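You operate a simulated robot arm through the tools that you are given. There is no shell and no other tool.

The job below is to be done with a simulated robot arm. You get a single attempt, and the scene is never put back.

## Task
Stick the red dot over the hole in the black bracket, then lay the bracket on the rubber mat.
Fine: it lies on the magnet plate: magnet on before you stick, off again after.

Only the result counts: the job must be done as asked and must still hold three seconds after the hand-in. Knocking over, shifting, dropping, spilling or breaking anything else fails it.

## Robot
A 7-joint arm with a two-finger parallel gripper, fixed in place. Base frame: the origin is at the foot of the arm, x ahead of it, y to its left, z up; the work surface is at about z = 860. Lengths are in mm, angles in degrees, forces in N, time in s.
With the tool pointing down near the work surface it reaches from about 300 to 720 mm from the base axis. Its first joint turns from -166.0 to 166.0 degrees. Payload 3.43 kg.
The TCP is the grasp point between the finger pads, 34 mm short of the fingertips. In the tool frame z runs along the fingers and y along their closing line. The gripper opens to 128 mm. The fingers are 24 mm wide and 12 mm thick; the gripper's body (48 by 130 mm) begins 96 mm behind the TCP.
Orientation is told as [roll, pitch, yaw] about the base's x, y, z axes, in that order, counted from this pose: with the fingers straight down and closing along the base's y, the tool's x points along the base's -x, its y along +y and its z along -z.

## Interface
- The arm moves only by the tool apply_moves. Its argument "deltas" is a list of rows, each an object (a shift or turn left out is 0, a gripper value left out holds the last) with "linear": the shift along the tool's x, y, z in mm, a list of three; "delta_rot": the turn, a rotation vector about the tool's x, y, z in rad, a list of three. In form: [{"linear": [x, y, z], "delta_rot": [ax, ay, az]}, ...]. A call has 1 to 20 rows; each row is the pose to reach, as a shift and turn from the pose commanded when the call began, along the tool's axes at that moment. "grip" is the closure, from 0 (fully open) to 1 (shut), set as the call begins (left out, the last holds). Rows are played at 5 a second. More than 50 mm and 8.6 degrees between two rows, or a gripper value outside its range, and nothing of the call is played. A pose out of reach is approached as far as the arm can. The call stops where the force on the tool passes 40 N (or 10 N more than at its start, if that is more) or the arm is blocked; 0.2 s more then pass. Each finger travels about 108 mm/s and halts on what it meets, pressing with about 21 N; the grip force reading is that of the motor and also rises with nothing between the fingers. The clock runs only during rows and for 0.2 s after the last one: add rows that repeat a pose to give the fingers time. The reply holds the time, the measured pose of the TCP, the force on the tool along the base axes, the opening and the grip force, in the units named above and with some noise, with the torque about the TCP (base axes, N m) and any sound that the robot's microphone picked up, and new pictures: "pictures" is both (left out), scene, wrist or none.
- Cameras (640 x 400 px; columns grow to the right, rows downward): "scene" is fixed at [219.7, -498.6, 1436.4]; the picture's right is [0.96, -0.28, 0.00], its down [-0.16, -0.55, -0.82] and it looks along [0.23, 0.79, -0.57] (base axes); focal length 315 px, centre (320, 200). "wrist" rides on the gripper at [76, -11, -160] in the tool frame; the picture's right is [0.15, 0.99, 0.00], its down [-0.88, 0.13, -0.46] and it looks along [-0.45, 0.07, 0.89] (tool axes); focal length 234 px, centre (320, 200). There is no depth. A picture from a camera that has moved, and an enlarged one, comes with that camera's place and axes in the base frame and with its lens.
- move_column(by): slides the trunk up (or, below 0, down) by that many mm; the arm rides with it, the base frame stays. It gives what a move gives, with no picture.
- inspect(camera, box): a new picture of the part [left, top, right, bottom] of that camera's present view, enlarged. It takes no simulated time.
- hand_in(): hands the job in; it is judged then, once.

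Nothing tells you positions but the pictures and the camera data. Unless the task says otherwise, let go and move clear before handing in.

The tools are called after ">>>" as a command line: name --argument value ..., lists and objects as JSON in quotes. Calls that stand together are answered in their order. apply_moves: Moves the arm, as the interface text tells. Its arguments: {"type":"object","properties":{"deltas":{"type":"array"},"grip":{"type":"number"},"pictures":{"type":"string","enum":["both","scene","wrist","none"]}},"required":["deltas"]} The other tools are called the same way: move_column (by) slides the trunk up or down; inspect (camera, box) takes an enlarged picture of a part of a camera's view; hand_in () hands the job in.

At the start:

```text
t: 0.0
eef_pos: [487.3, 67.0, 1176.5]
tcp_rot: [0.0, 0.0, 0.0]
contact_force: [-0.5, 0.2, -0.4]
ft_torque: [-0.01, -0.01, 0.02]
grip_width: 127.9
gripper_force: 0.1
trunk travel left (down, up): [-275.0, 49.0]
```

scene: 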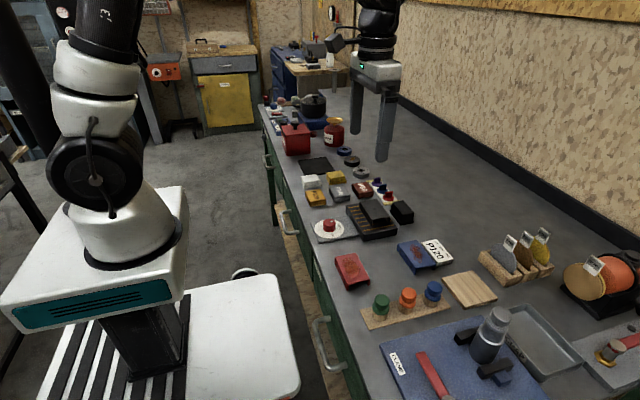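
wrist: 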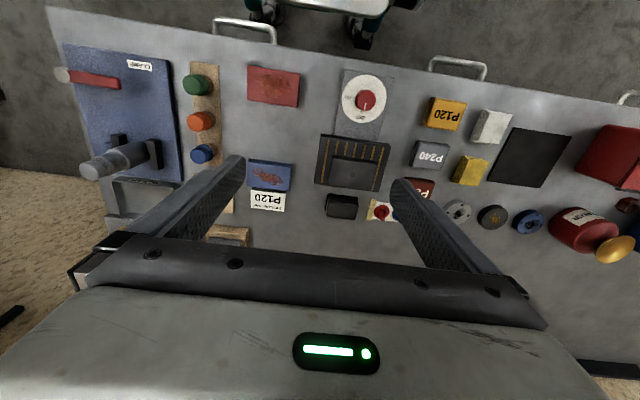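

I see a bench with a magnet plate (dark, brass-striped) holding a black bracket, a knob dial near it, dot stickers beside it, and a dark rubber mat farther along. I'll zoom in on these before moving anything.

>>> inspect --camera "scene" --box '[290, 140, 450, 240]'

>>> inspect --camera "wrist" --box '[300, 60, 460, 230]'

>>> inspect --camera "wrist" --box '[400, 80, 640, 270]'

>>> inspect --camera "wrist" --box '[180, 40, 340, 240]'

```text
4.00 times, centred on (370, 190) of scene
camera zoom: at [219.7, -498.6, 1436.4], right [0.96, -0.28, 0.0], down [-0.16, -0.55, -0.82], along [0.23, 0.79, -0.57], focal length 1261 px, centre (120, 240)
```

zoom: 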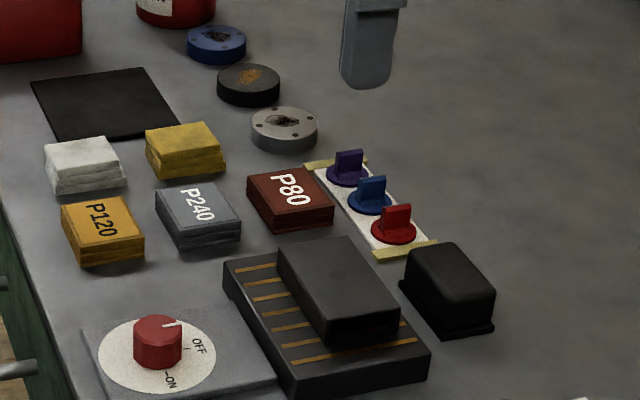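

```text
2.35 times, centred on (380, 145) of wrist
camera zoom: at [411.8, 54.3, 1337.1], right [-0.15, 0.99, 0.0], down [0.88, 0.13, 0.46], along [0.45, 0.07, -0.89], focal length 551 px, centre (179, 329)
```

zoom: 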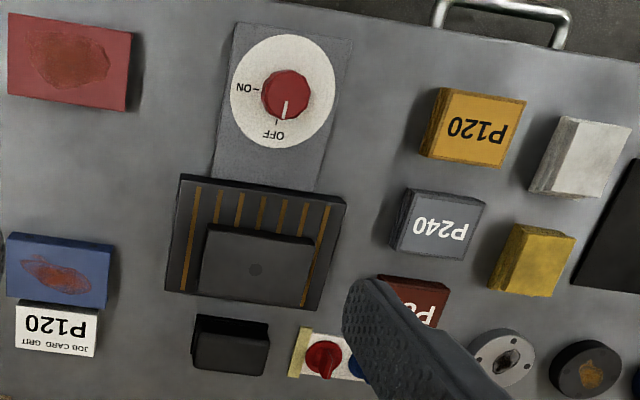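

```text
2.11 times, centred on (520, 175) of wrist
camera zoom: at [411.8, 54.3, 1337.1], right [-0.15, 0.99, 0.0], down [0.88, 0.13, 0.46], along [0.45, 0.07, -0.89], focal length 493 px, centre (-101, 253)
```

zoom: 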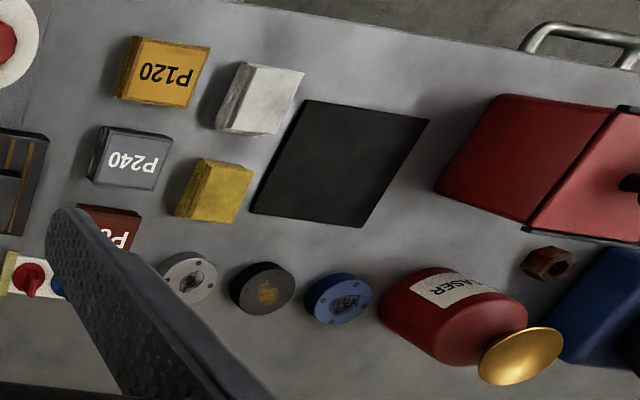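

```text
2.00 times, centred on (260, 140) of wrist
camera zoom: at [411.8, 54.3, 1337.1], right [-0.15, 0.99, 0.0], down [0.88, 0.13, 0.46], along [0.45, 0.07, -0.89], focal length 468 px, centre (440, 320)
```

zoom: 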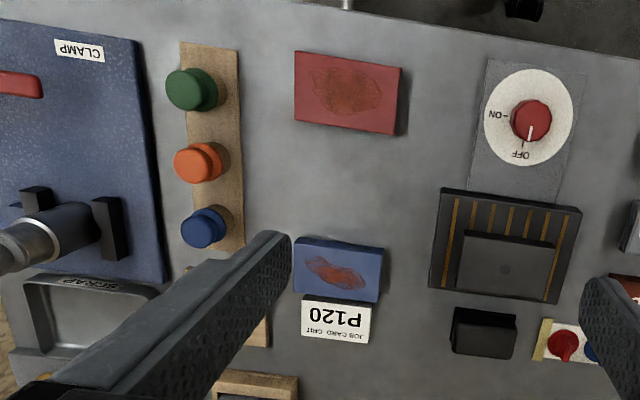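

The red knob points at OFF at about (430,138), the bracket's hole is near (564,140,915), the red tabbed dot is near (656,232), and the mat's centre is near (492,510). I'll move the wrist camera closer to measure these better.

>>> apply_moves --deltas '[{"linear": [-8, 25, 31]}, {"linear": [-16, 50, 62]}, {"linear": [-24, 75, 94]}, {"linear": [-32, 100, 126]}, {"linear": [-32, 100, 126]}]'

```text
t: 1.2
eef_pos: [520.8, 165.6, 1049.4]
tcp_rot: [0.0, 0.0, 0.0]
contact_force: [0.2, 0.4, 0.7]
ft_torque: [0.0, 0.01, 0.01]
grip_width: 127.9
gripper_force: 0.0
trunk travel left (down, up): [-275.0, 49.0]
camera wrist: at [444.6, 154.1, 1210.3], right [-0.15, 0.99, 0.0], down [0.88, 0.13, 0.46], along [0.45, 0.07, -0.89], focal length 234 px, centre (320, 200)
```

scene: 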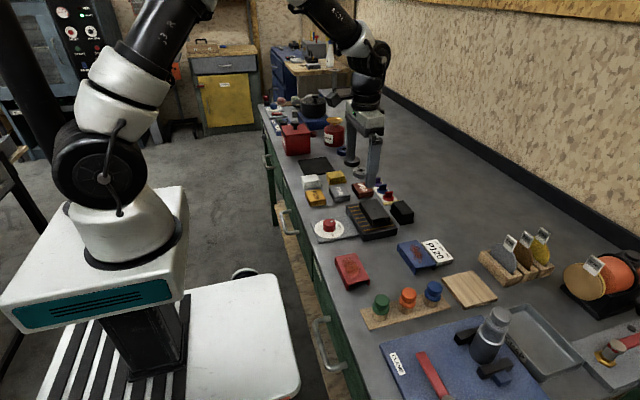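
wrist: 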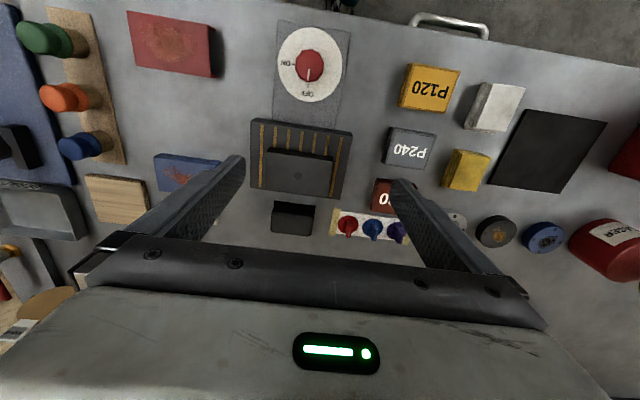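

>>> inspect --camera "wrist" --box '[240, 110, 400, 250]'

>>> inspect --camera "wrist" --box '[260, 10, 360, 130]'

>>> inspect --camera "wrist" --box '[320, 195, 420, 255]'

>>> inspect --camera "wrist" --box '[440, 80, 640, 250]'

>>> inspect --camera "scene" --box '[300, 190, 420, 250]'

```text
2.86 times, centred on (320, 180) of wrist
camera zoom: at [444.6, 154.1, 1210.3], right [-0.15, 0.99, 0.0], down [0.88, 0.13, 0.46], along [0.45, 0.07, -0.89], focal length 669 px, centre (320, 257)
```

zoom: 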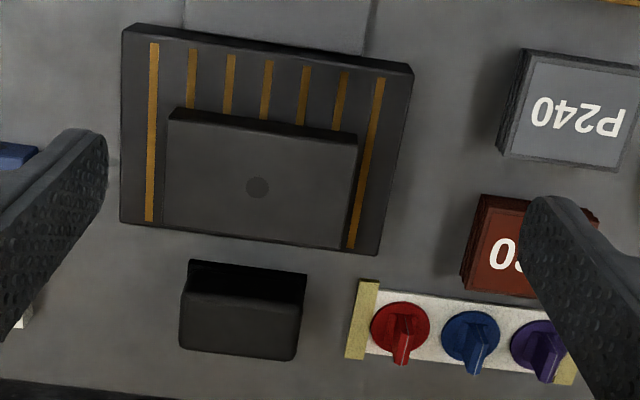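

```text
3.33 times, centred on (310, 70) of wrist
camera zoom: at [444.6, 154.1, 1210.3], right [-0.15, 0.99, 0.0], down [0.88, 0.13, 0.46], along [0.45, 0.07, -0.89], focal length 781 px, centre (353, 633)
```

zoom: 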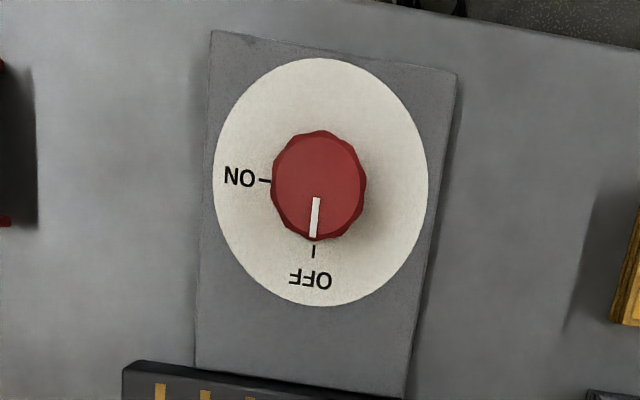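

```text
6.40 times, centred on (370, 225) of wrist
camera zoom: at [444.6, 154.1, 1210.3], right [-0.15, 0.99, 0.0], down [0.88, 0.13, 0.46], along [0.45, 0.07, -0.89], focal length 1499 px, centre (0, 40)
```

zoom: 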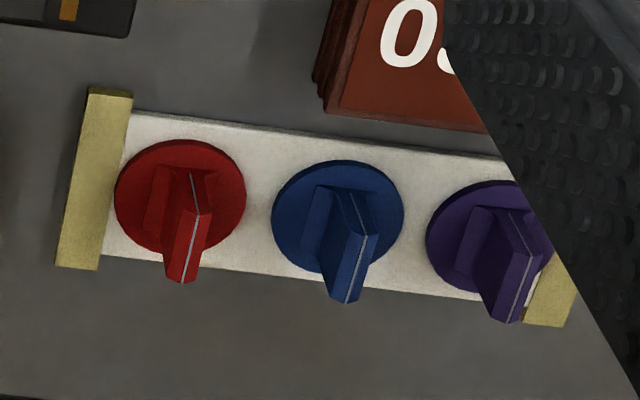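

```text
2.35 times, centred on (540, 165) of wrist
camera zoom: at [444.6, 154.1, 1210.3], right [-0.15, 0.99, 0.0], down [0.88, 0.13, 0.46], along [0.45, 0.07, -0.89], focal length 551 px, centre (-198, 282)
```

zoom: 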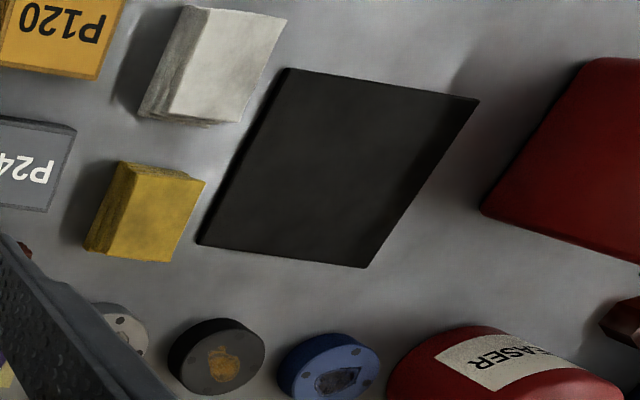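

```text
5.33 times, centred on (360, 220) of scene
camera zoom: at [219.7, -498.6, 1436.4], right [0.96, -0.28, 0.0], down [-0.16, -0.55, -0.82], along [0.23, 0.79, -0.57], focal length 1681 px, centre (107, 93)
```

zoom: 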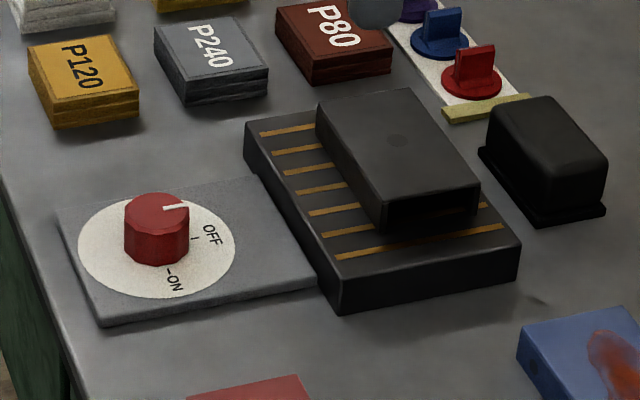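

The scene is clear: the knob top is at about (431,141,901), the red fin is about 22 mm long along x at (662,238), and the hole sits at the middle of the bracket's top. I'll hover over the knob first with the gripper partly closed, to check alignment.

>>> apply_moves --deltas '[{"linear": [44, -13, 0]}, {"linear": [89, -25.5, 0]}, {"linear": [89, -25.5, 40]}, {"linear": [89, -25.5, 80]}, {"linear": [89, -25.5, 80]}]' --grip 0.5

>>> inspect --camera "scene" --box '[360, 170, 420, 210]'

```text
t: 2.4
eef_pos: [430.4, 139.2, 969.2]
tcp_rot: [0.1, 0.0, 0.0]
contact_force: [-0.1, 0.3, 0.2]
ft_torque: [0.01, -0.02, 0.0]
grip_width: 63.9
gripper_force: 0.1
trunk travel left (down, up): [-275.0, 49.0]
camera wrist: at [355.1, 127.4, 1129.4], right [-0.15, 0.99, 0.0], down [0.88, 0.13, 0.46], along [0.45, 0.07, -0.89], focal length 234 px, centre (320, 200)
```

scene: 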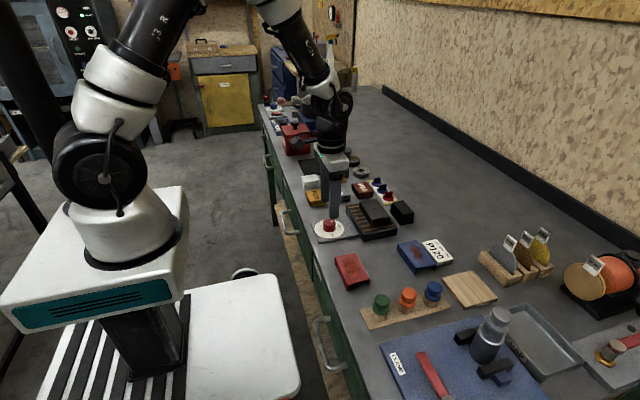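
wrist: 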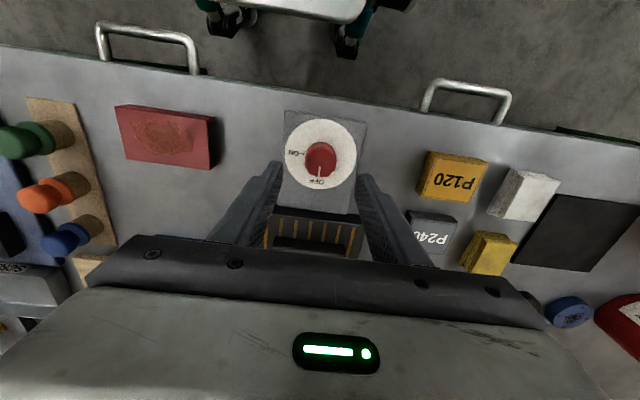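

```text
10.00 times, centred on (390, 190) of scene
camera zoom: at [219.7, -498.6, 1436.4], right [0.96, -0.28, 0.0], down [-0.16, -0.55, -0.82], along [0.23, 0.79, -0.57], focal length 3152 px, centre (-380, 300)
```

zoom: 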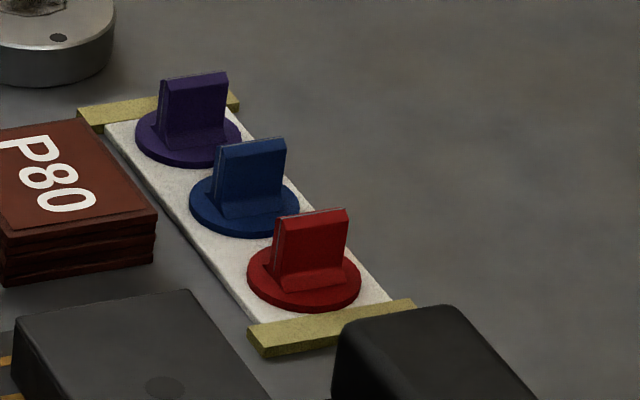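

>>> inspect --camera "wrist" --box '[250, 100, 390, 240]'

>>> inspect --camera "scene" --box '[300, 170, 380, 250]'

```text
2.86 times, centred on (320, 170) of wrist
camera zoom: at [355.1, 127.4, 1129.4], right [-0.15, 0.99, 0.0], down [0.88, 0.13, 0.46], along [0.45, 0.07, -0.89], focal length 669 px, centre (320, 286)
```

zoom: 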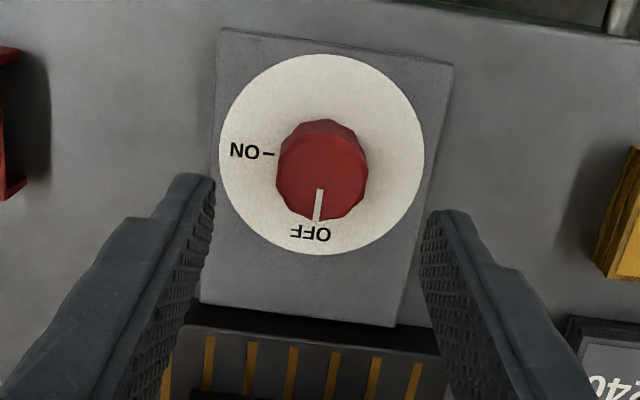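

```text
5.00 times, centred on (340, 210) of scene
camera zoom: at [219.7, -498.6, 1436.4], right [0.96, -0.28, 0.0], down [-0.16, -0.55, -0.82], along [0.23, 0.79, -0.57], focal length 1576 px, centre (220, 150)
```

zoom: 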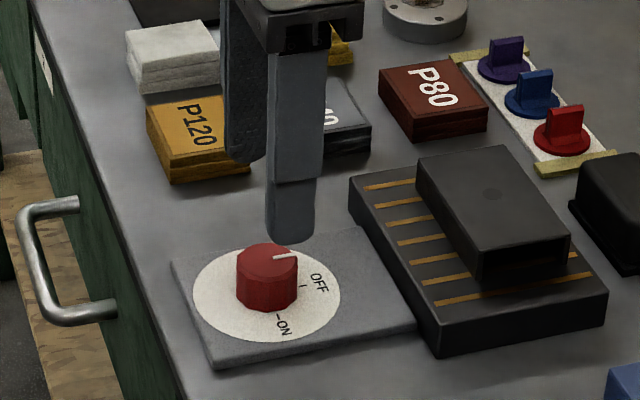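

The gripper is centred over the knob within about 1–2 mm. Before gripping, I'll check in free air that the wrist can make the quarter turn clockwise (OFF to ON).

>>> apply_moves --deltas '[{"delta_rot": [0, 0, 0.143]}, {"delta_rot": [0, 0, 0.286]}, {"delta_rot": [0, 0, 0.429]}, {"delta_rot": [0, 0, 0.572]}, {"delta_rot": [0, 0, 0.715]}, {"delta_rot": [0, 0, 0.858]}, {"delta_rot": [0, 0, 1.001]}, {"delta_rot": [0, 0, 1.144]}, {"delta_rot": [0, 0, 1.287]}, {"delta_rot": [0, 0, 1.43]}, {"delta_rot": [0, 0, 1.571]}, {"delta_rot": [0, 0, 1.66]}, {"delta_rot": [0, 0, 1.66]}]'

```text
t: 5.2
eef_pos: [431.0, 139.8, 970.5]
tcp_rot: [0.0, -0.1, -95.3]
contact_force: [-0.3, 0.0, 0.0]
ft_torque: [0.01, 0.04, 0.02]
grip_width: 64.2
gripper_force: 0.0
trunk travel left (down, up): [-275.0, 49.0]
camera wrist: at [426.0, 216.3, 1131.1], right [1.0, 0.06, 0.0], down [0.05, -0.89, 0.46], along [0.03, -0.46, -0.89], focal length 234 px, centre (320, 200)
```

scene: 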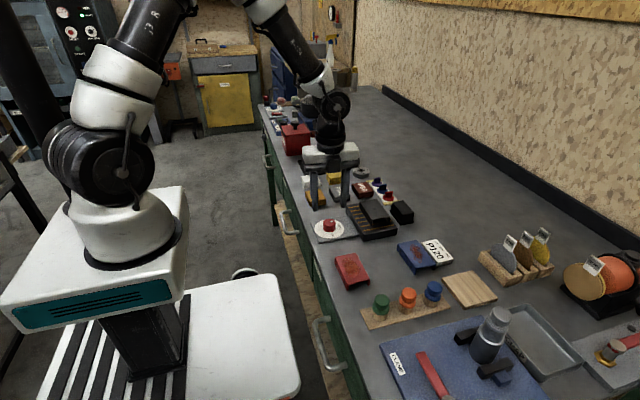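
wrist: 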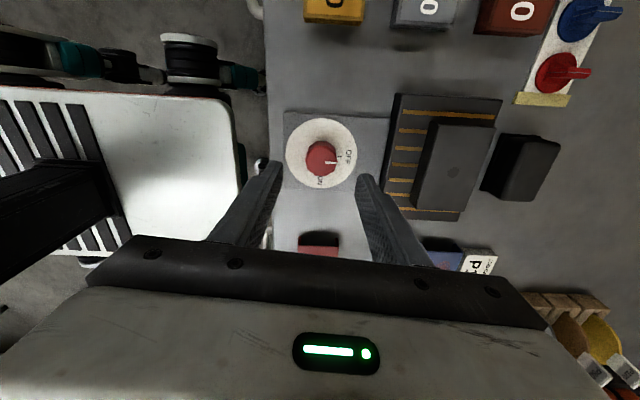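

The clockwise turn works in free air. I'll use this second viewing angle to refine the knob centre, then go back to zero yaw.

>>> inspect --camera "wrist" --box '[250, 100, 390, 240]'

>>> apply_moves --deltas '[{"delta_rot": [0, 0, -0.143]}, {"delta_rot": [0, 0, -0.286]}, {"delta_rot": [0, 0, -0.429]}, {"delta_rot": [0, 0, -0.572]}, {"delta_rot": [0, 0, -0.715]}, {"delta_rot": [0, 0, -0.858]}, {"delta_rot": [0, 0, -1.001]}, {"delta_rot": [0, 0, -1.144]}, {"delta_rot": [0, 0, -1.287]}, {"delta_rot": [0, 0, -1.43]}, {"delta_rot": [0, 0, -1.571]}, {"delta_rot": [0, 0, -1.66]}, {"delta_rot": [0, 0, -1.66]}]' --pictures "none"

```text
2.86 times, centred on (320, 170) of wrist
camera zoom: at [426.0, 216.3, 1131.1], right [1.0, 0.06, 0.0], down [0.05, -0.89, 0.46], along [0.03, -0.46, -0.89], focal length 669 px, centre (320, 286)
```

zoom: 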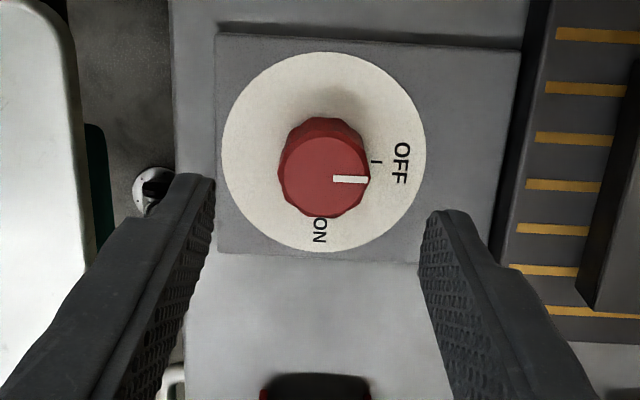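

```text
t: 8.0
eef_pos: [431.9, 139.3, 970.6]
tcp_rot: [-0.1, 0.1, 0.1]
contact_force: [0.2, 0.3, 0.2]
ft_torque: [0.01, -0.03, 0.01]
grip_width: 63.9
gripper_force: 0.1
trunk travel left (down, up): [-275.0, 49.0]
```

The knob is centred to within about 1 mm. Next I'll go down so the fingertips straddle it, without pictures of anything beyond the approach.

>>> apply_moves --deltas '[{"linear": [-1, 0.3, 20]}, {"linear": [-1, 0.3, 40]}, {"linear": [-1, 0.3, 48]}, {"linear": [-1, 0.3, 54]}, {"linear": [-1, 0.3, 54]}]'

>>> inspect --camera "wrist" --box '[240, 120, 400, 260]'

>>> inspect --camera "scene" --box '[300, 190, 380, 250]'

```text
t: 9.2
eef_pos: [432.1, 140.7, 917.5]
tcp_rot: [0.0, 0.0, -0.1]
contact_force: [0.6, -0.4, 0.0]
ft_torque: [0.0, -0.01, 0.0]
grip_width: 64.4
gripper_force: 0.1
trunk travel left (down, up): [-275.0, 49.0]
camera wrist: at [355.6, 129.1, 1076.7], right [-0.15, 0.99, 0.0], down [0.88, 0.13, 0.46], along [0.45, 0.07, -0.89], focal length 234 px, centre (320, 200)
```

scene: 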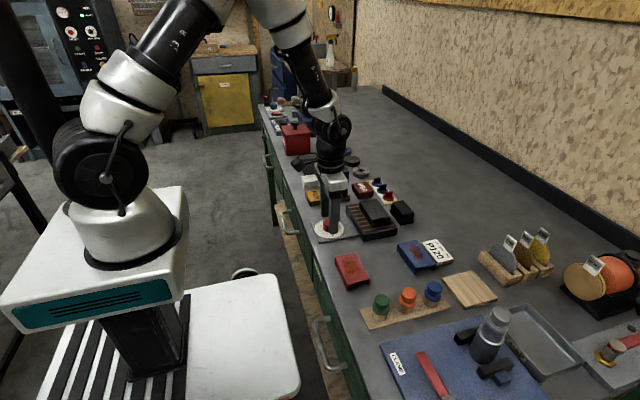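
wrist: 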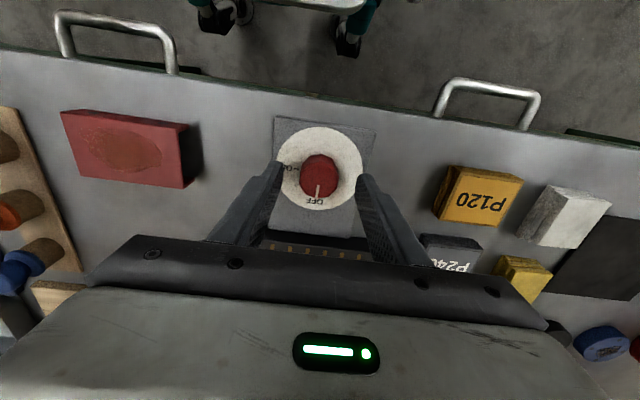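

```text
2.86 times, centred on (320, 190) of wrist
camera zoom: at [355.6, 129.1, 1076.7], right [-0.15, 0.99, 0.0], down [0.88, 0.13, 0.46], along [0.45, 0.07, -0.89], focal length 669 px, centre (320, 229)
```

zoom: 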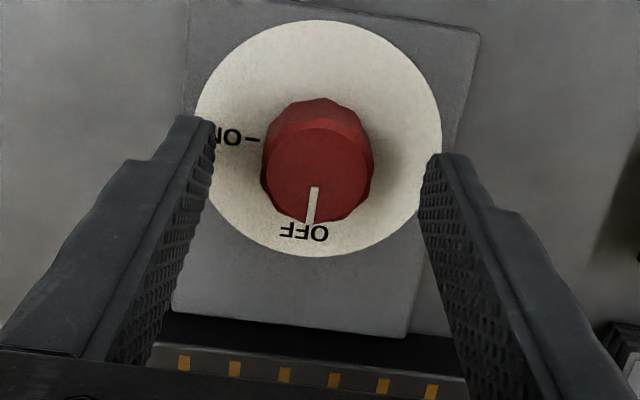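

```text
6.67 times, centred on (340, 220) of scene
camera zoom: at [219.7, -498.6, 1436.4], right [0.96, -0.28, 0.0], down [-0.16, -0.55, -0.82], along [0.23, 0.79, -0.57], focal length 2101 px, centre (187, 67)
```

zoom: 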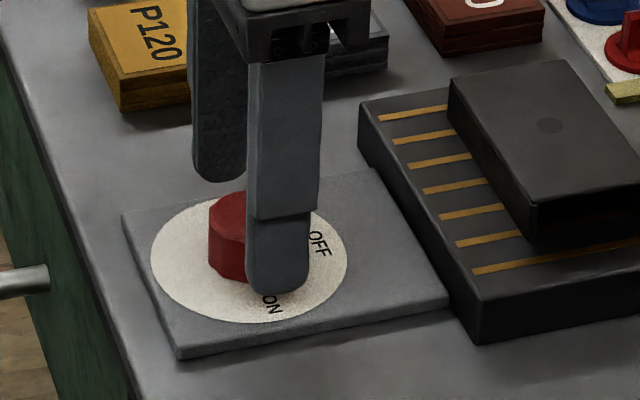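

The fingers straddle the knob. I'll close on it now.

>>> apply_moves --deltas '[{"linear": [0, 0, 0]}, {"linear": [0, 0, 0]}, {"linear": [0, 0, 0]}]' --grip 1 --pictures "wrist"

```text
t: 10.0
eef_pos: [431.3, 141.3, 916.1]
tcp_rot: [0.0, 0.0, -0.1]
contact_force: [1.0, -6.5, -0.6]
ft_torque: [-0.08, -0.2, 0.01]
grip_width: 33.7
gripper_force: 45.1
trunk travel left (down, up): [-275.0, 49.0]
camera wrist: at [355.6, 128.3, 1076.7], right [-0.15, 0.99, 0.0], down [0.88, 0.13, 0.46], along [0.45, 0.07, -0.89], focal length 234 px, centre (320, 200)
```

wrist: 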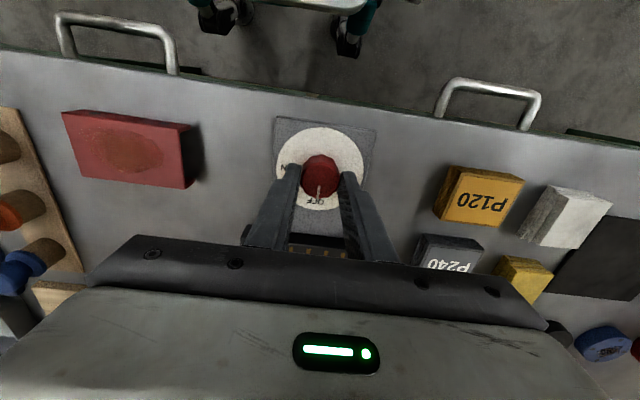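

>>> apply_moves --deltas '[{"linear": [0, -0.7, 0]}, {"linear": [0, -0.7, 0]}]' --pictures "none"

```text
t: 10.6
eef_pos: [431.7, 141.3, 916.7]
tcp_rot: [0.0, 0.0, 0.0]
contact_force: [-0.4, -5.1, -3.8]
ft_torque: [-0.34, -0.56, 0.03]
grip_width: 33.4
gripper_force: 44.8
trunk travel left (down, up): [-275.0, 49.0]
```

The grip on the knob is firm. I'll turn it clockwise, about 45° first, and check the forces.

>>> apply_moves --deltas '[{"delta_rot": [0, 0, 0.13]}, {"delta_rot": [0, 0, 0.26]}, {"delta_rot": [0, 0, 0.39]}, {"delta_rot": [0, 0, 0.52]}, {"delta_rot": [0, 0, 0.65]}, {"delta_rot": [0, 0, 0.785]}]' --pictures "wrist"

```text
t: 12.0
eef_pos: [431.1, 140.4, 916.1]
tcp_rot: [0.0, 0.0, -45.0]
contact_force: [-0.4, 1.7, 2.5]
ft_torque: [0.34, 0.67, 0.02]
grip_width: 33.5
gripper_force: 45.2
trunk travel left (down, up): [-275.0, 49.0]
camera wrist: at [370.0, 185.4, 1076.7], right [0.6, 0.8, 0.0], down [0.71, -0.53, 0.46], along [0.37, -0.27, -0.89], focal length 234 px, centre (320, 200)
```

wrist: 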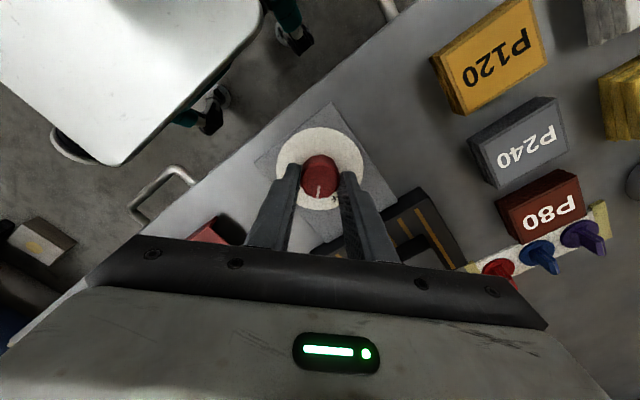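

The knob is turning with the gripper and the forces are small. I'll do the second half of the turn, watching for any stop.

>>> apply_moves --deltas '[{"delta_rot": [0, 0, 0.13]}, {"delta_rot": [0, 0, 0.26]}, {"delta_rot": [0, 0, 0.39]}, {"delta_rot": [0, 0, 0.52]}, {"delta_rot": [0, 0, 0.65]}, {"delta_rot": [0, 0, 0.785]}, {"delta_rot": [0, 0, 0.785]}]' --pictures "both"

>>> inspect --camera "wrist" --box '[240, 100, 400, 240]'

>>> inspect --camera "scene" --box '[300, 190, 380, 250]'

```text
t: 13.6
eef_pos: [432.8, 140.7, 916.8]
tcp_rot: [0.0, -0.1, -90.2]
contact_force: [4.0, 0.9, 0.2]
ft_torque: [-0.08, 0.0, 0.12]
grip_width: 33.5
gripper_force: 44.9
trunk travel left (down, up): [-275.0, 49.0]
camera wrist: at [420.6, 215.8, 1076.7], right [0.99, 0.15, 0.0], down [0.13, -0.88, 0.46], along [0.07, -0.45, -0.89], focal length 234 px, centre (320, 200)
```

scene: 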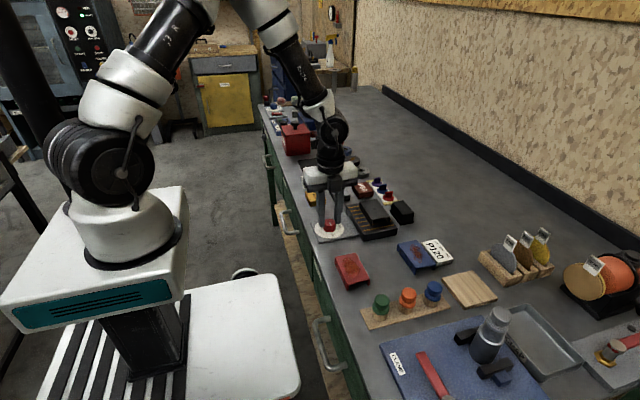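
wrist: 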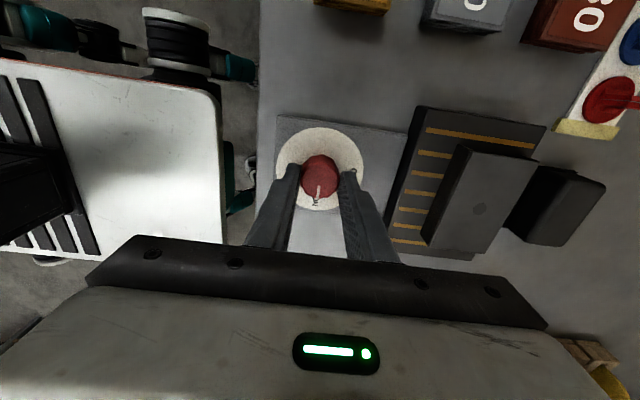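

```text
2.86 times, centred on (320, 170) of wrist
camera zoom: at [420.6, 215.8, 1076.7], right [0.99, 0.15, 0.0], down [0.13, -0.88, 0.46], along [0.07, -0.45, -0.89], focal length 669 px, centre (320, 286)
```

zoom: 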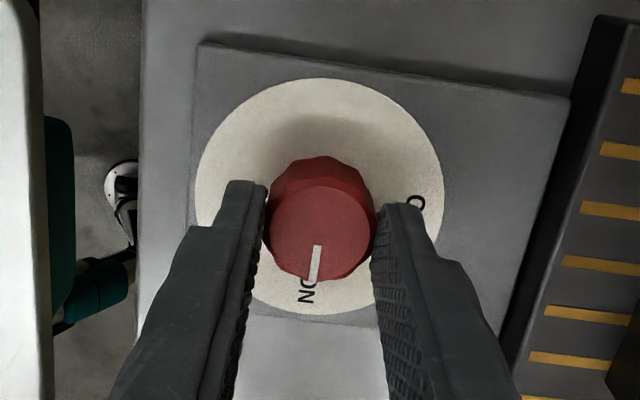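

```text
6.67 times, centred on (340, 220) of scene
camera zoom: at [219.7, -498.6, 1436.4], right [0.96, -0.28, 0.0], down [-0.16, -0.55, -0.82], along [0.23, 0.79, -0.57], focal length 2101 px, centre (187, 67)
```

zoom: 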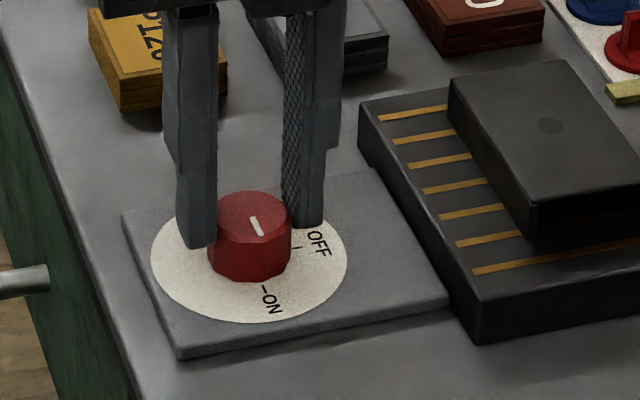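

The pointer now lines up with the ON tick. I'll open partly (staying clear of the magnet plate), lift straight up and look.

>>> apply_moves --deltas '[{"linear": [0, 0, 0]}, {"linear": [0, 0, 0]}, {"linear": [0, 0, -20]}, {"linear": [0, 0, -55]}, {"linear": [0, 0, -90]}, {"linear": [0, 0, -90]}]' --grip 0.5

>>> inspect --camera "wrist" --box '[250, 80, 390, 220]'

>>> inspect --camera "scene" --box '[300, 190, 380, 250]'

```text
t: 15.0
eef_pos: [433.8, 140.7, 1006.9]
tcp_rot: [0.0, 0.0, -90.1]
contact_force: [-1.1, -1.1, 0.3]
ft_torque: [-0.02, -0.01, -0.03]
grip_width: 64.2
gripper_force: 0.0
trunk travel left (down, up): [-275.0, 49.0]
camera wrist: at [421.6, 216.2, 1167.3], right [0.99, 0.15, 0.0], down [0.13, -0.88, 0.46], along [0.07, -0.45, -0.89], focal length 234 px, centre (320, 200)
```

scene: 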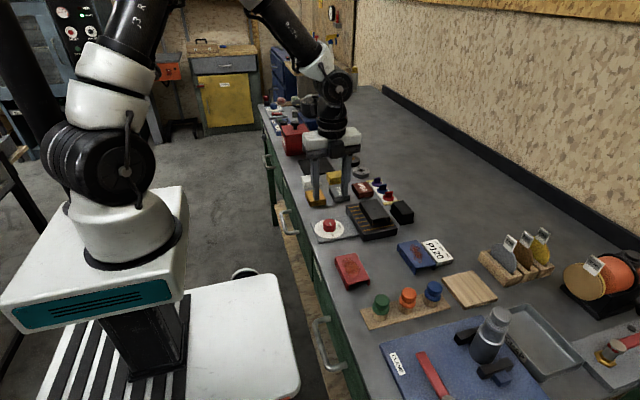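
wrist: 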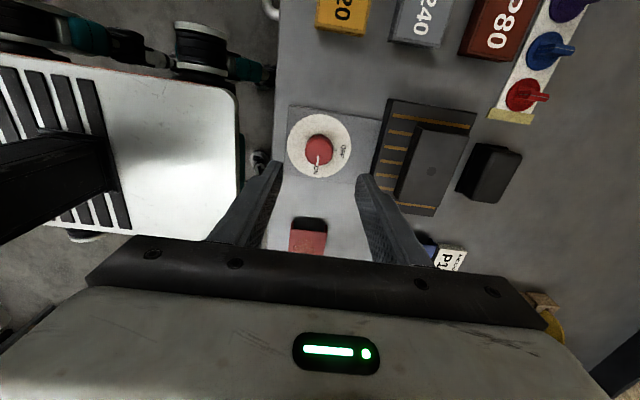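

```text
2.86 times, centred on (320, 150) of wrist
camera zoom: at [421.6, 216.2, 1167.3], right [0.99, 0.15, 0.0], down [0.13, -0.88, 0.46], along [0.07, -0.45, -0.89], focal length 669 px, centre (320, 343)
```

zoom: 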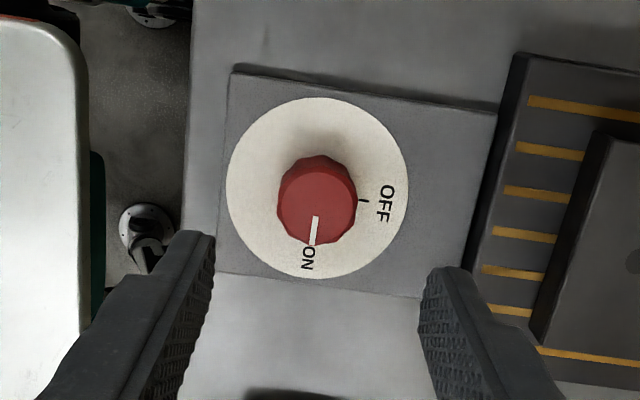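

```text
6.67 times, centred on (340, 220) of scene
camera zoom: at [219.7, -498.6, 1436.4], right [0.96, -0.28, 0.0], down [-0.16, -0.55, -0.82], along [0.23, 0.79, -0.57], focal length 2101 px, centre (187, 67)
```

zoom: 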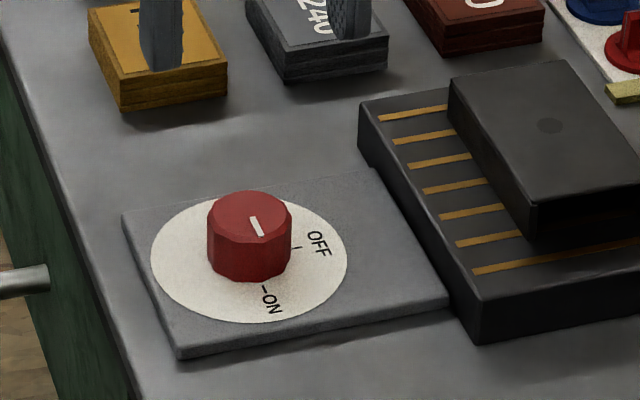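

The knob stays at ON. Next I'll turn the gripper back to zero yaw while travelling to a hover above the red dot's fin, with the fingers set narrow enough to miss the blue one.

>>> apply_moves --deltas '[{"linear": [8, 19, 0], "delta_rot": [0, 0, -0.131]}, {"linear": [16, 38, 0], "delta_rot": [0, 0, -0.262]}, {"linear": [24, 57, 0], "delta_rot": [0, 0, -0.393]}, {"linear": [32, 76, 0], "delta_rot": [0, 0, -0.524]}, {"linear": [40, 95, 0], "delta_rot": [0, 0, -0.655]}, {"linear": [48, 113, 0], "delta_rot": [0, 0, -0.785]}, {"linear": [56, 132, 0], "delta_rot": [0, 0, -0.916]}, {"linear": [64, 151, 0], "delta_rot": [0, 0, -1.047]}, {"linear": [72, 170, 0], "delta_rot": [0, 0, -1.178]}, {"linear": [80, 188, 0], "delta_rot": [0, 0, -1.309]}, {"linear": [88, 207, 0], "delta_rot": [0, 0, -1.44]}, {"linear": [96, 225, 0], "delta_rot": [0, 0, -1.571]}, {"linear": [96, 225, 30], "delta_rot": [0, 0, -1.571]}, {"linear": [96, 225, 30], "delta_rot": [0, 0, -1.571]}]' --grip 0.72

>>> inspect --camera "wrist" --box '[240, 80, 400, 240]'

>>> inspect --camera "scene" --box '[340, 140, 420, 210]'

```text
t: 18.0
eef_pos: [656.6, 236.4, 975.9]
tcp_rot: [0.0, 0.0, 0.1]
contact_force: [0.1, 0.7, -0.1]
ft_torque: [-0.02, 0.01, 0.03]
grip_width: 35.9
gripper_force: 0.1
trunk travel left (down, up): [-275.0, 49.0]
camera wrist: at [581.2, 224.1, 1136.4], right [-0.15, 0.99, 0.0], down [0.88, 0.13, 0.46], along [0.45, 0.07, -0.89], focal length 234 px, centre (320, 200)
```

scene: 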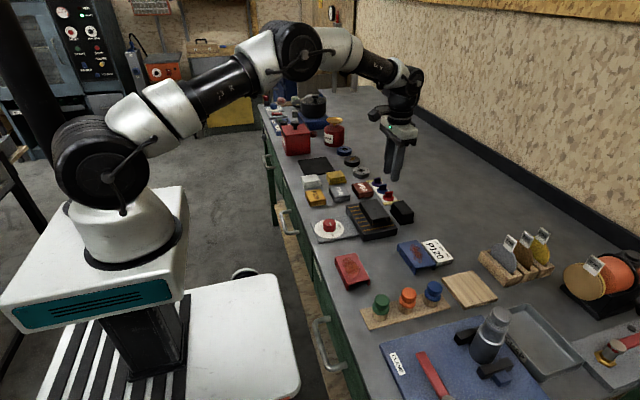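
wrist: 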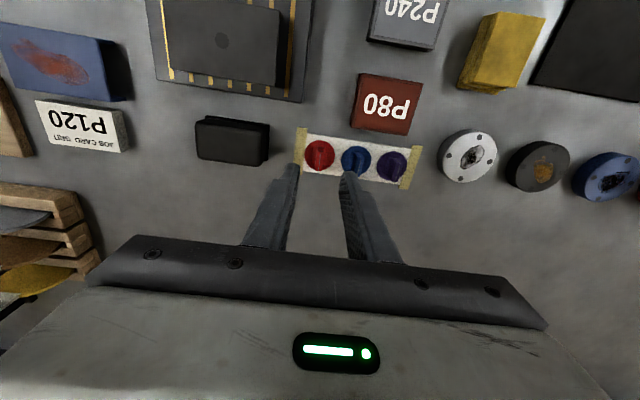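

```text
2.50 times, centred on (320, 160) of wrist
camera zoom: at [581.2, 224.1, 1136.4], right [-0.15, 0.99, 0.0], down [0.88, 0.13, 0.46], along [0.45, 0.07, -0.89], focal length 585 px, centre (320, 300)
```

zoom: 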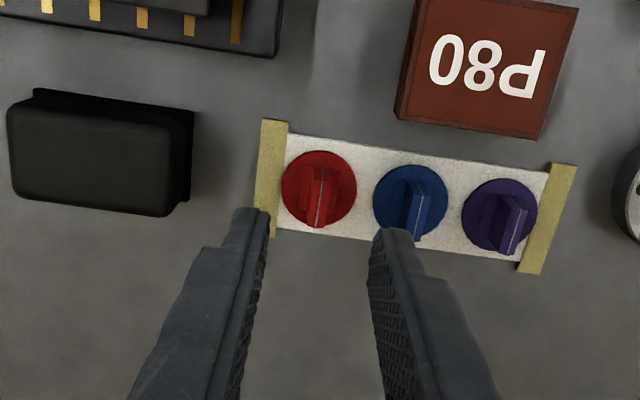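

```text
5.71 times, centred on (380, 175) of scene
camera zoom: at [219.7, -498.6, 1436.4], right [0.96, -0.28, 0.0], down [-0.16, -0.55, -0.82], along [0.23, 0.79, -0.57], focal length 1801 px, centre (-23, 343)
```

zoom: 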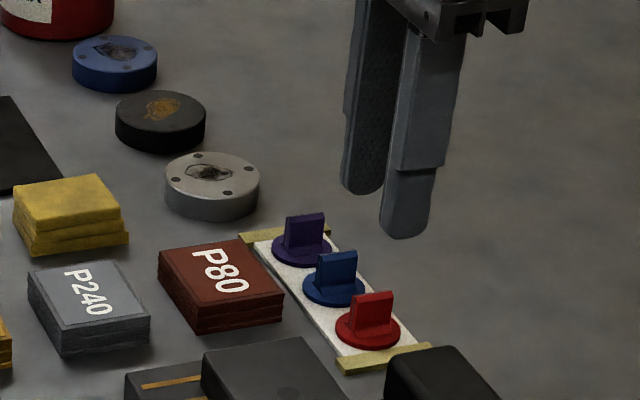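

>>> inspect --camera "wrist" --box '[290, 120, 370, 190]'

```text
5.71 times, centred on (330, 155) of wrist
camera zoom: at [581.2, 224.1, 1136.4], right [-0.15, 0.99, 0.0], down [0.88, 0.13, 0.46], along [0.45, 0.07, -0.89], focal length 1338 px, centre (263, 457)
```

zoom: 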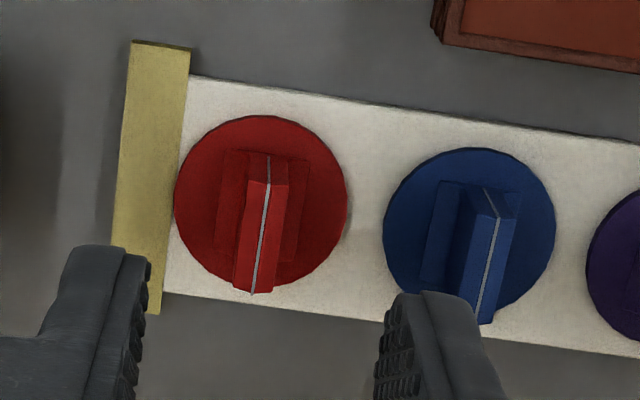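

The red fin is aligned with the gripper: offset about +1.6 mm in x and under 0.5 mm in y, with its top near z 896 and the disc near z 870. I'll descend around it.

>>> apply_moves --deltas '[{"linear": [-1.5, -0.3, 20]}, {"linear": [-1.5, -0.3, 40]}, {"linear": [-1.5, -0.3, 52]}, {"linear": [-1.5, -0.3, 60]}, {"linear": [-1.5, -0.3, 64]}, {"linear": [-1.5, -0.3, 64]}]'

>>> inspect --camera "wrist" --box '[270, 130, 370, 220]'

>>> inspect --camera "scene" --box '[350, 160, 430, 220]'

```text
t: 19.4
eef_pos: [657.7, 235.2, 913.9]
tcp_rot: [0.0, 0.0, 0.0]
contact_force: [0.5, 1.1, 0.5]
ft_torque: [0.0, 0.03, 0.0]
grip_width: 35.9
gripper_force: 0.1
trunk travel left (down, up): [-275.0, 49.0]
camera wrist: at [582.0, 224.4, 1072.6], right [-0.15, 0.99, 0.0], down [0.88, 0.13, 0.46], along [0.45, 0.07, -0.89], focal length 234 px, centre (320, 200)
```

scene: 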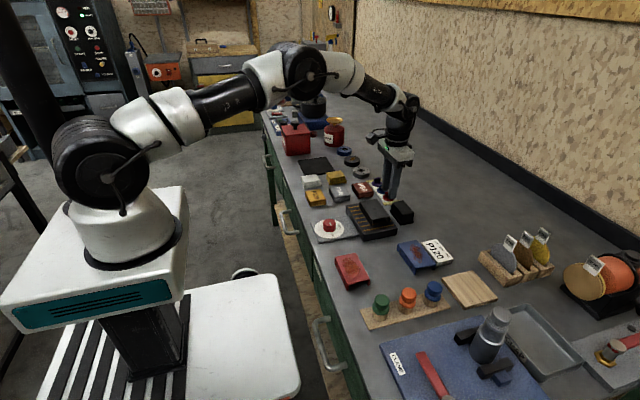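
wrist: 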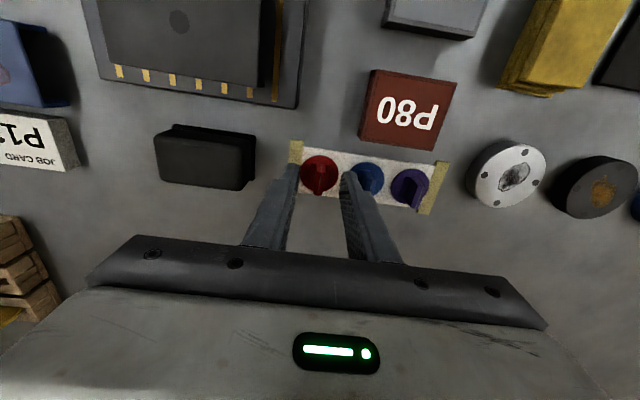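

```text
4.44 times, centred on (320, 175) of wrist
camera zoom: at [582.0, 224.4, 1072.6], right [-0.15, 0.99, 0.0], down [0.88, 0.13, 0.46], along [0.45, 0.07, -0.89], focal length 1041 px, centre (320, 311)
```

zoom: 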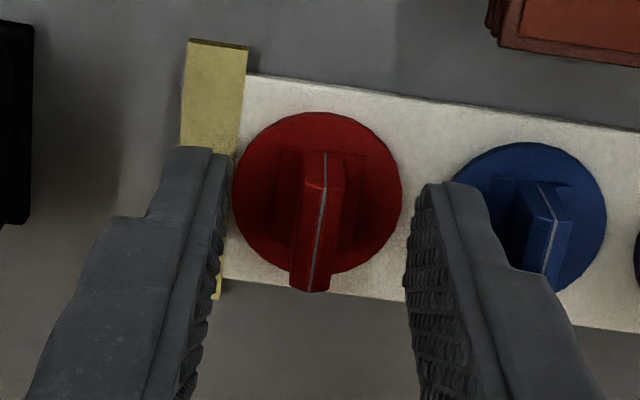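

```text
6.67 times, centred on (390, 190) of scene
camera zoom: at [219.7, -498.6, 1436.4], right [0.96, -0.28, 0.0], down [-0.16, -0.55, -0.82], along [0.23, 0.79, -0.57], focal length 2101 px, centre (-147, 267)
```

zoom: 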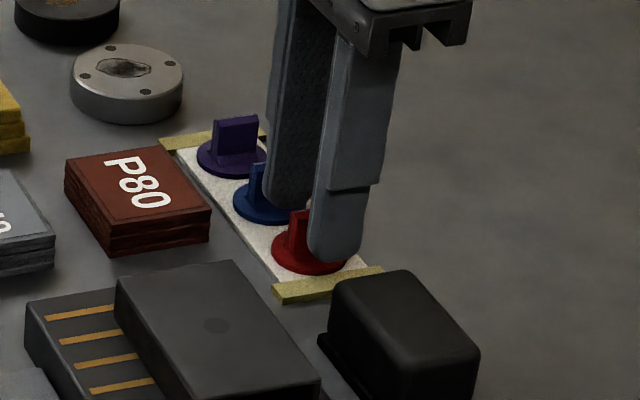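

The fingers straddle the fin with about 16 mm overlap, well centred. I'll descend 2 mm more and close.

>>> apply_moves --deltas '[{"linear": [-1, 0, 2]}, {"linear": [-1, 0, 2]}]' --pictures "none"

>>> apply_moves --deltas '[{"linear": [0, 0, 0]}, {"linear": [0, 0, 0]}, {"linear": [0, 0, 0]}]' --grip 1

>>> inspect --camera "wrist" --box '[270, 130, 370, 220]'

>>> inspect --camera "scene" --box '[350, 160, 430, 220]'

```text
t: 20.0
eef_pos: [660.3, 235.7, 910.2]
tcp_rot: [0.1, 0.0, 0.0]
contact_force: [-0.5, -0.5, 0.4]
ft_torque: [-0.03, 0.0, -0.02]
grip_width: 35.7
gripper_force: 0.0
trunk travel left (down, up): [-275.0, 49.0]
```

```text
t: 20.8
eef_pos: [659.2, 235.7, 910.1]
tcp_rot: [0.1, 0.0, 0.2]
contact_force: [-0.2, 0.0, -0.6]
ft_torque: [0.0, 0.01, 0.0]
grip_width: 6.5
gripper_force: 21.0
trunk travel left (down, up): [-275.0, 49.0]
camera wrist: at [583.1, 224.1, 1070.8], right [-0.15, 0.99, 0.0], down [0.88, 0.13, 0.46], along [0.45, 0.07, -0.89], focal length 234 px, centre (320, 200)
```

scene: 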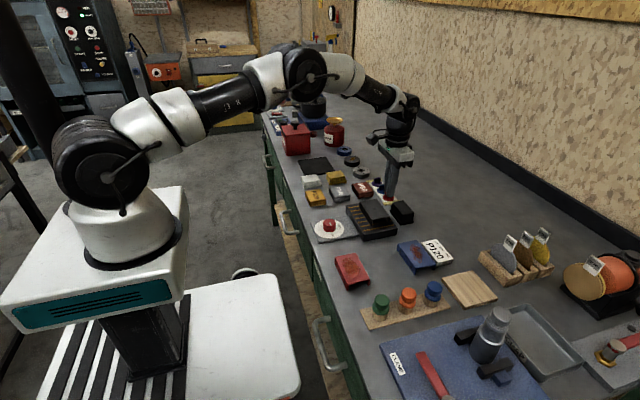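
wrist: 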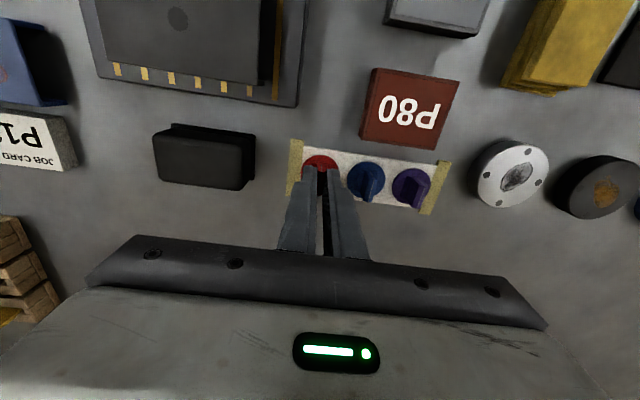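

```text
4.44 times, centred on (320, 175) of wrist
camera zoom: at [583.1, 224.1, 1070.8], right [-0.15, 0.99, 0.0], down [0.88, 0.13, 0.46], along [0.45, 0.07, -0.89], focal length 1041 px, centre (320, 311)
```

zoom: 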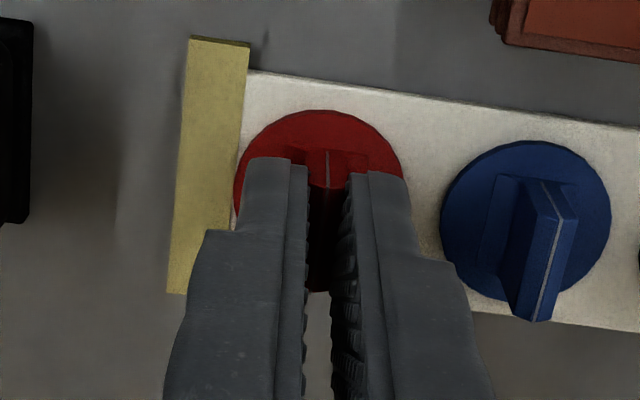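

```text
6.67 times, centred on (390, 190) of scene
camera zoom: at [219.7, -498.6, 1436.4], right [0.96, -0.28, 0.0], down [-0.16, -0.55, -0.82], along [0.23, 0.79, -0.57], focal length 2101 px, centre (-147, 267)
```

zoom: 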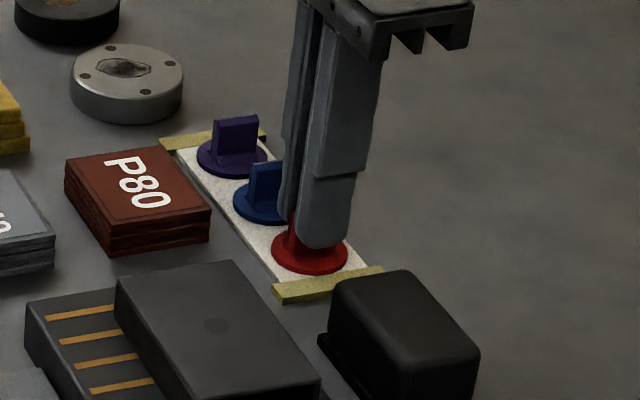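

The fin is gripped (6.5 mm opening, 21 N). I'll peel by lifting straight up slowly.

>>> apply_moves --deltas '[{"linear": [0, 0, -2]}, {"linear": [0, 0, -5]}, {"linear": [0, 0, -10]}, {"linear": [0, 0, -20]}, {"linear": [0, 0, -35]}, {"linear": [0, 0, -50]}, {"linear": [0, 0, -50]}]'

>>> inspect --camera "scene" --box '[350, 150, 430, 210]'

>>> inspect --camera "wrist" --box '[270, 120, 370, 220]'

```text
t: 22.4
eef_pos: [661.3, 236.9, 960.3]
tcp_rot: [0.0, -0.1, 0.0]
contact_force: [-0.4, -0.6, 0.6]
ft_torque: [-0.02, 0.0, -0.01]
grip_width: 6.6
gripper_force: 20.8
trunk travel left (down, up): [-275.0, 49.0]
camera wrist: at [584.5, 224.8, 1121.9], right [-0.15, 0.99, 0.0], down [0.88, 0.13, 0.46], along [0.45, 0.07, -0.89], focal length 234 px, centre (320, 200)
```

scene: 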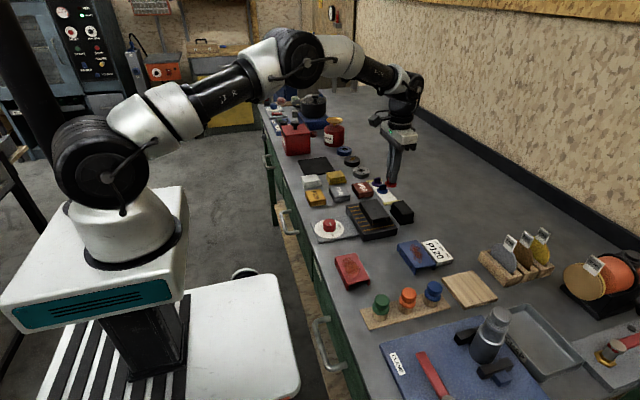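
wrist: 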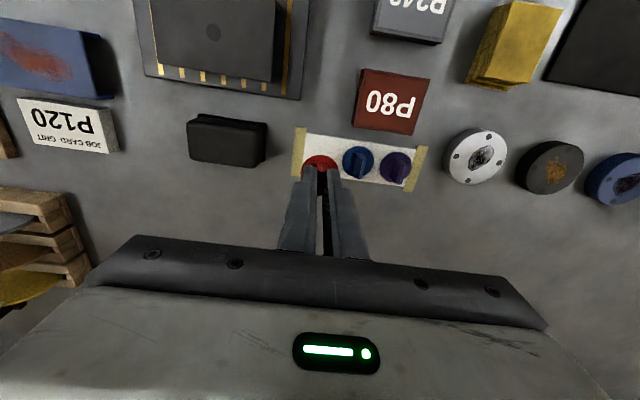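

```text
6.67 times, centred on (390, 180) of scene
camera zoom: at [219.7, -498.6, 1436.4], right [0.96, -0.28, 0.0], down [-0.16, -0.55, -0.82], along [0.23, 0.79, -0.57], focal length 2101 px, centre (-147, 333)
```

zoom: 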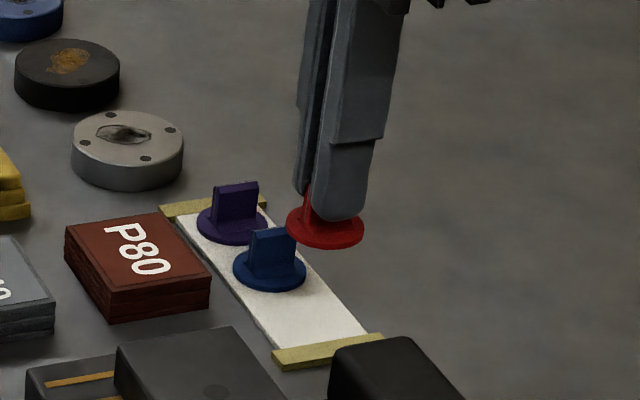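

```text
4.00 times, centred on (320, 170) of wrist
camera zoom: at [584.5, 224.8, 1121.9], right [-0.15, 0.99, 0.0], down [0.88, 0.13, 0.46], along [0.45, 0.07, -0.89], focal length 937 px, centre (320, 320)
```

zoom: 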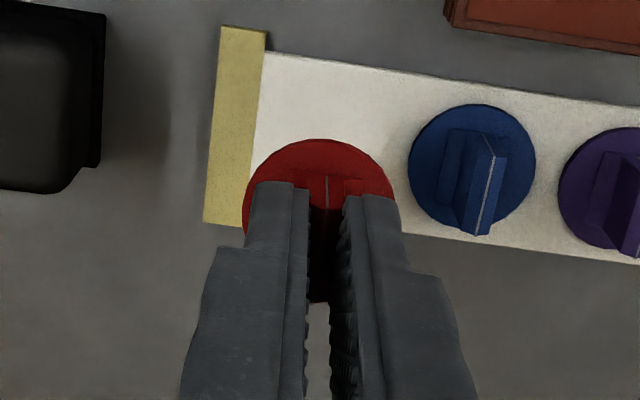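

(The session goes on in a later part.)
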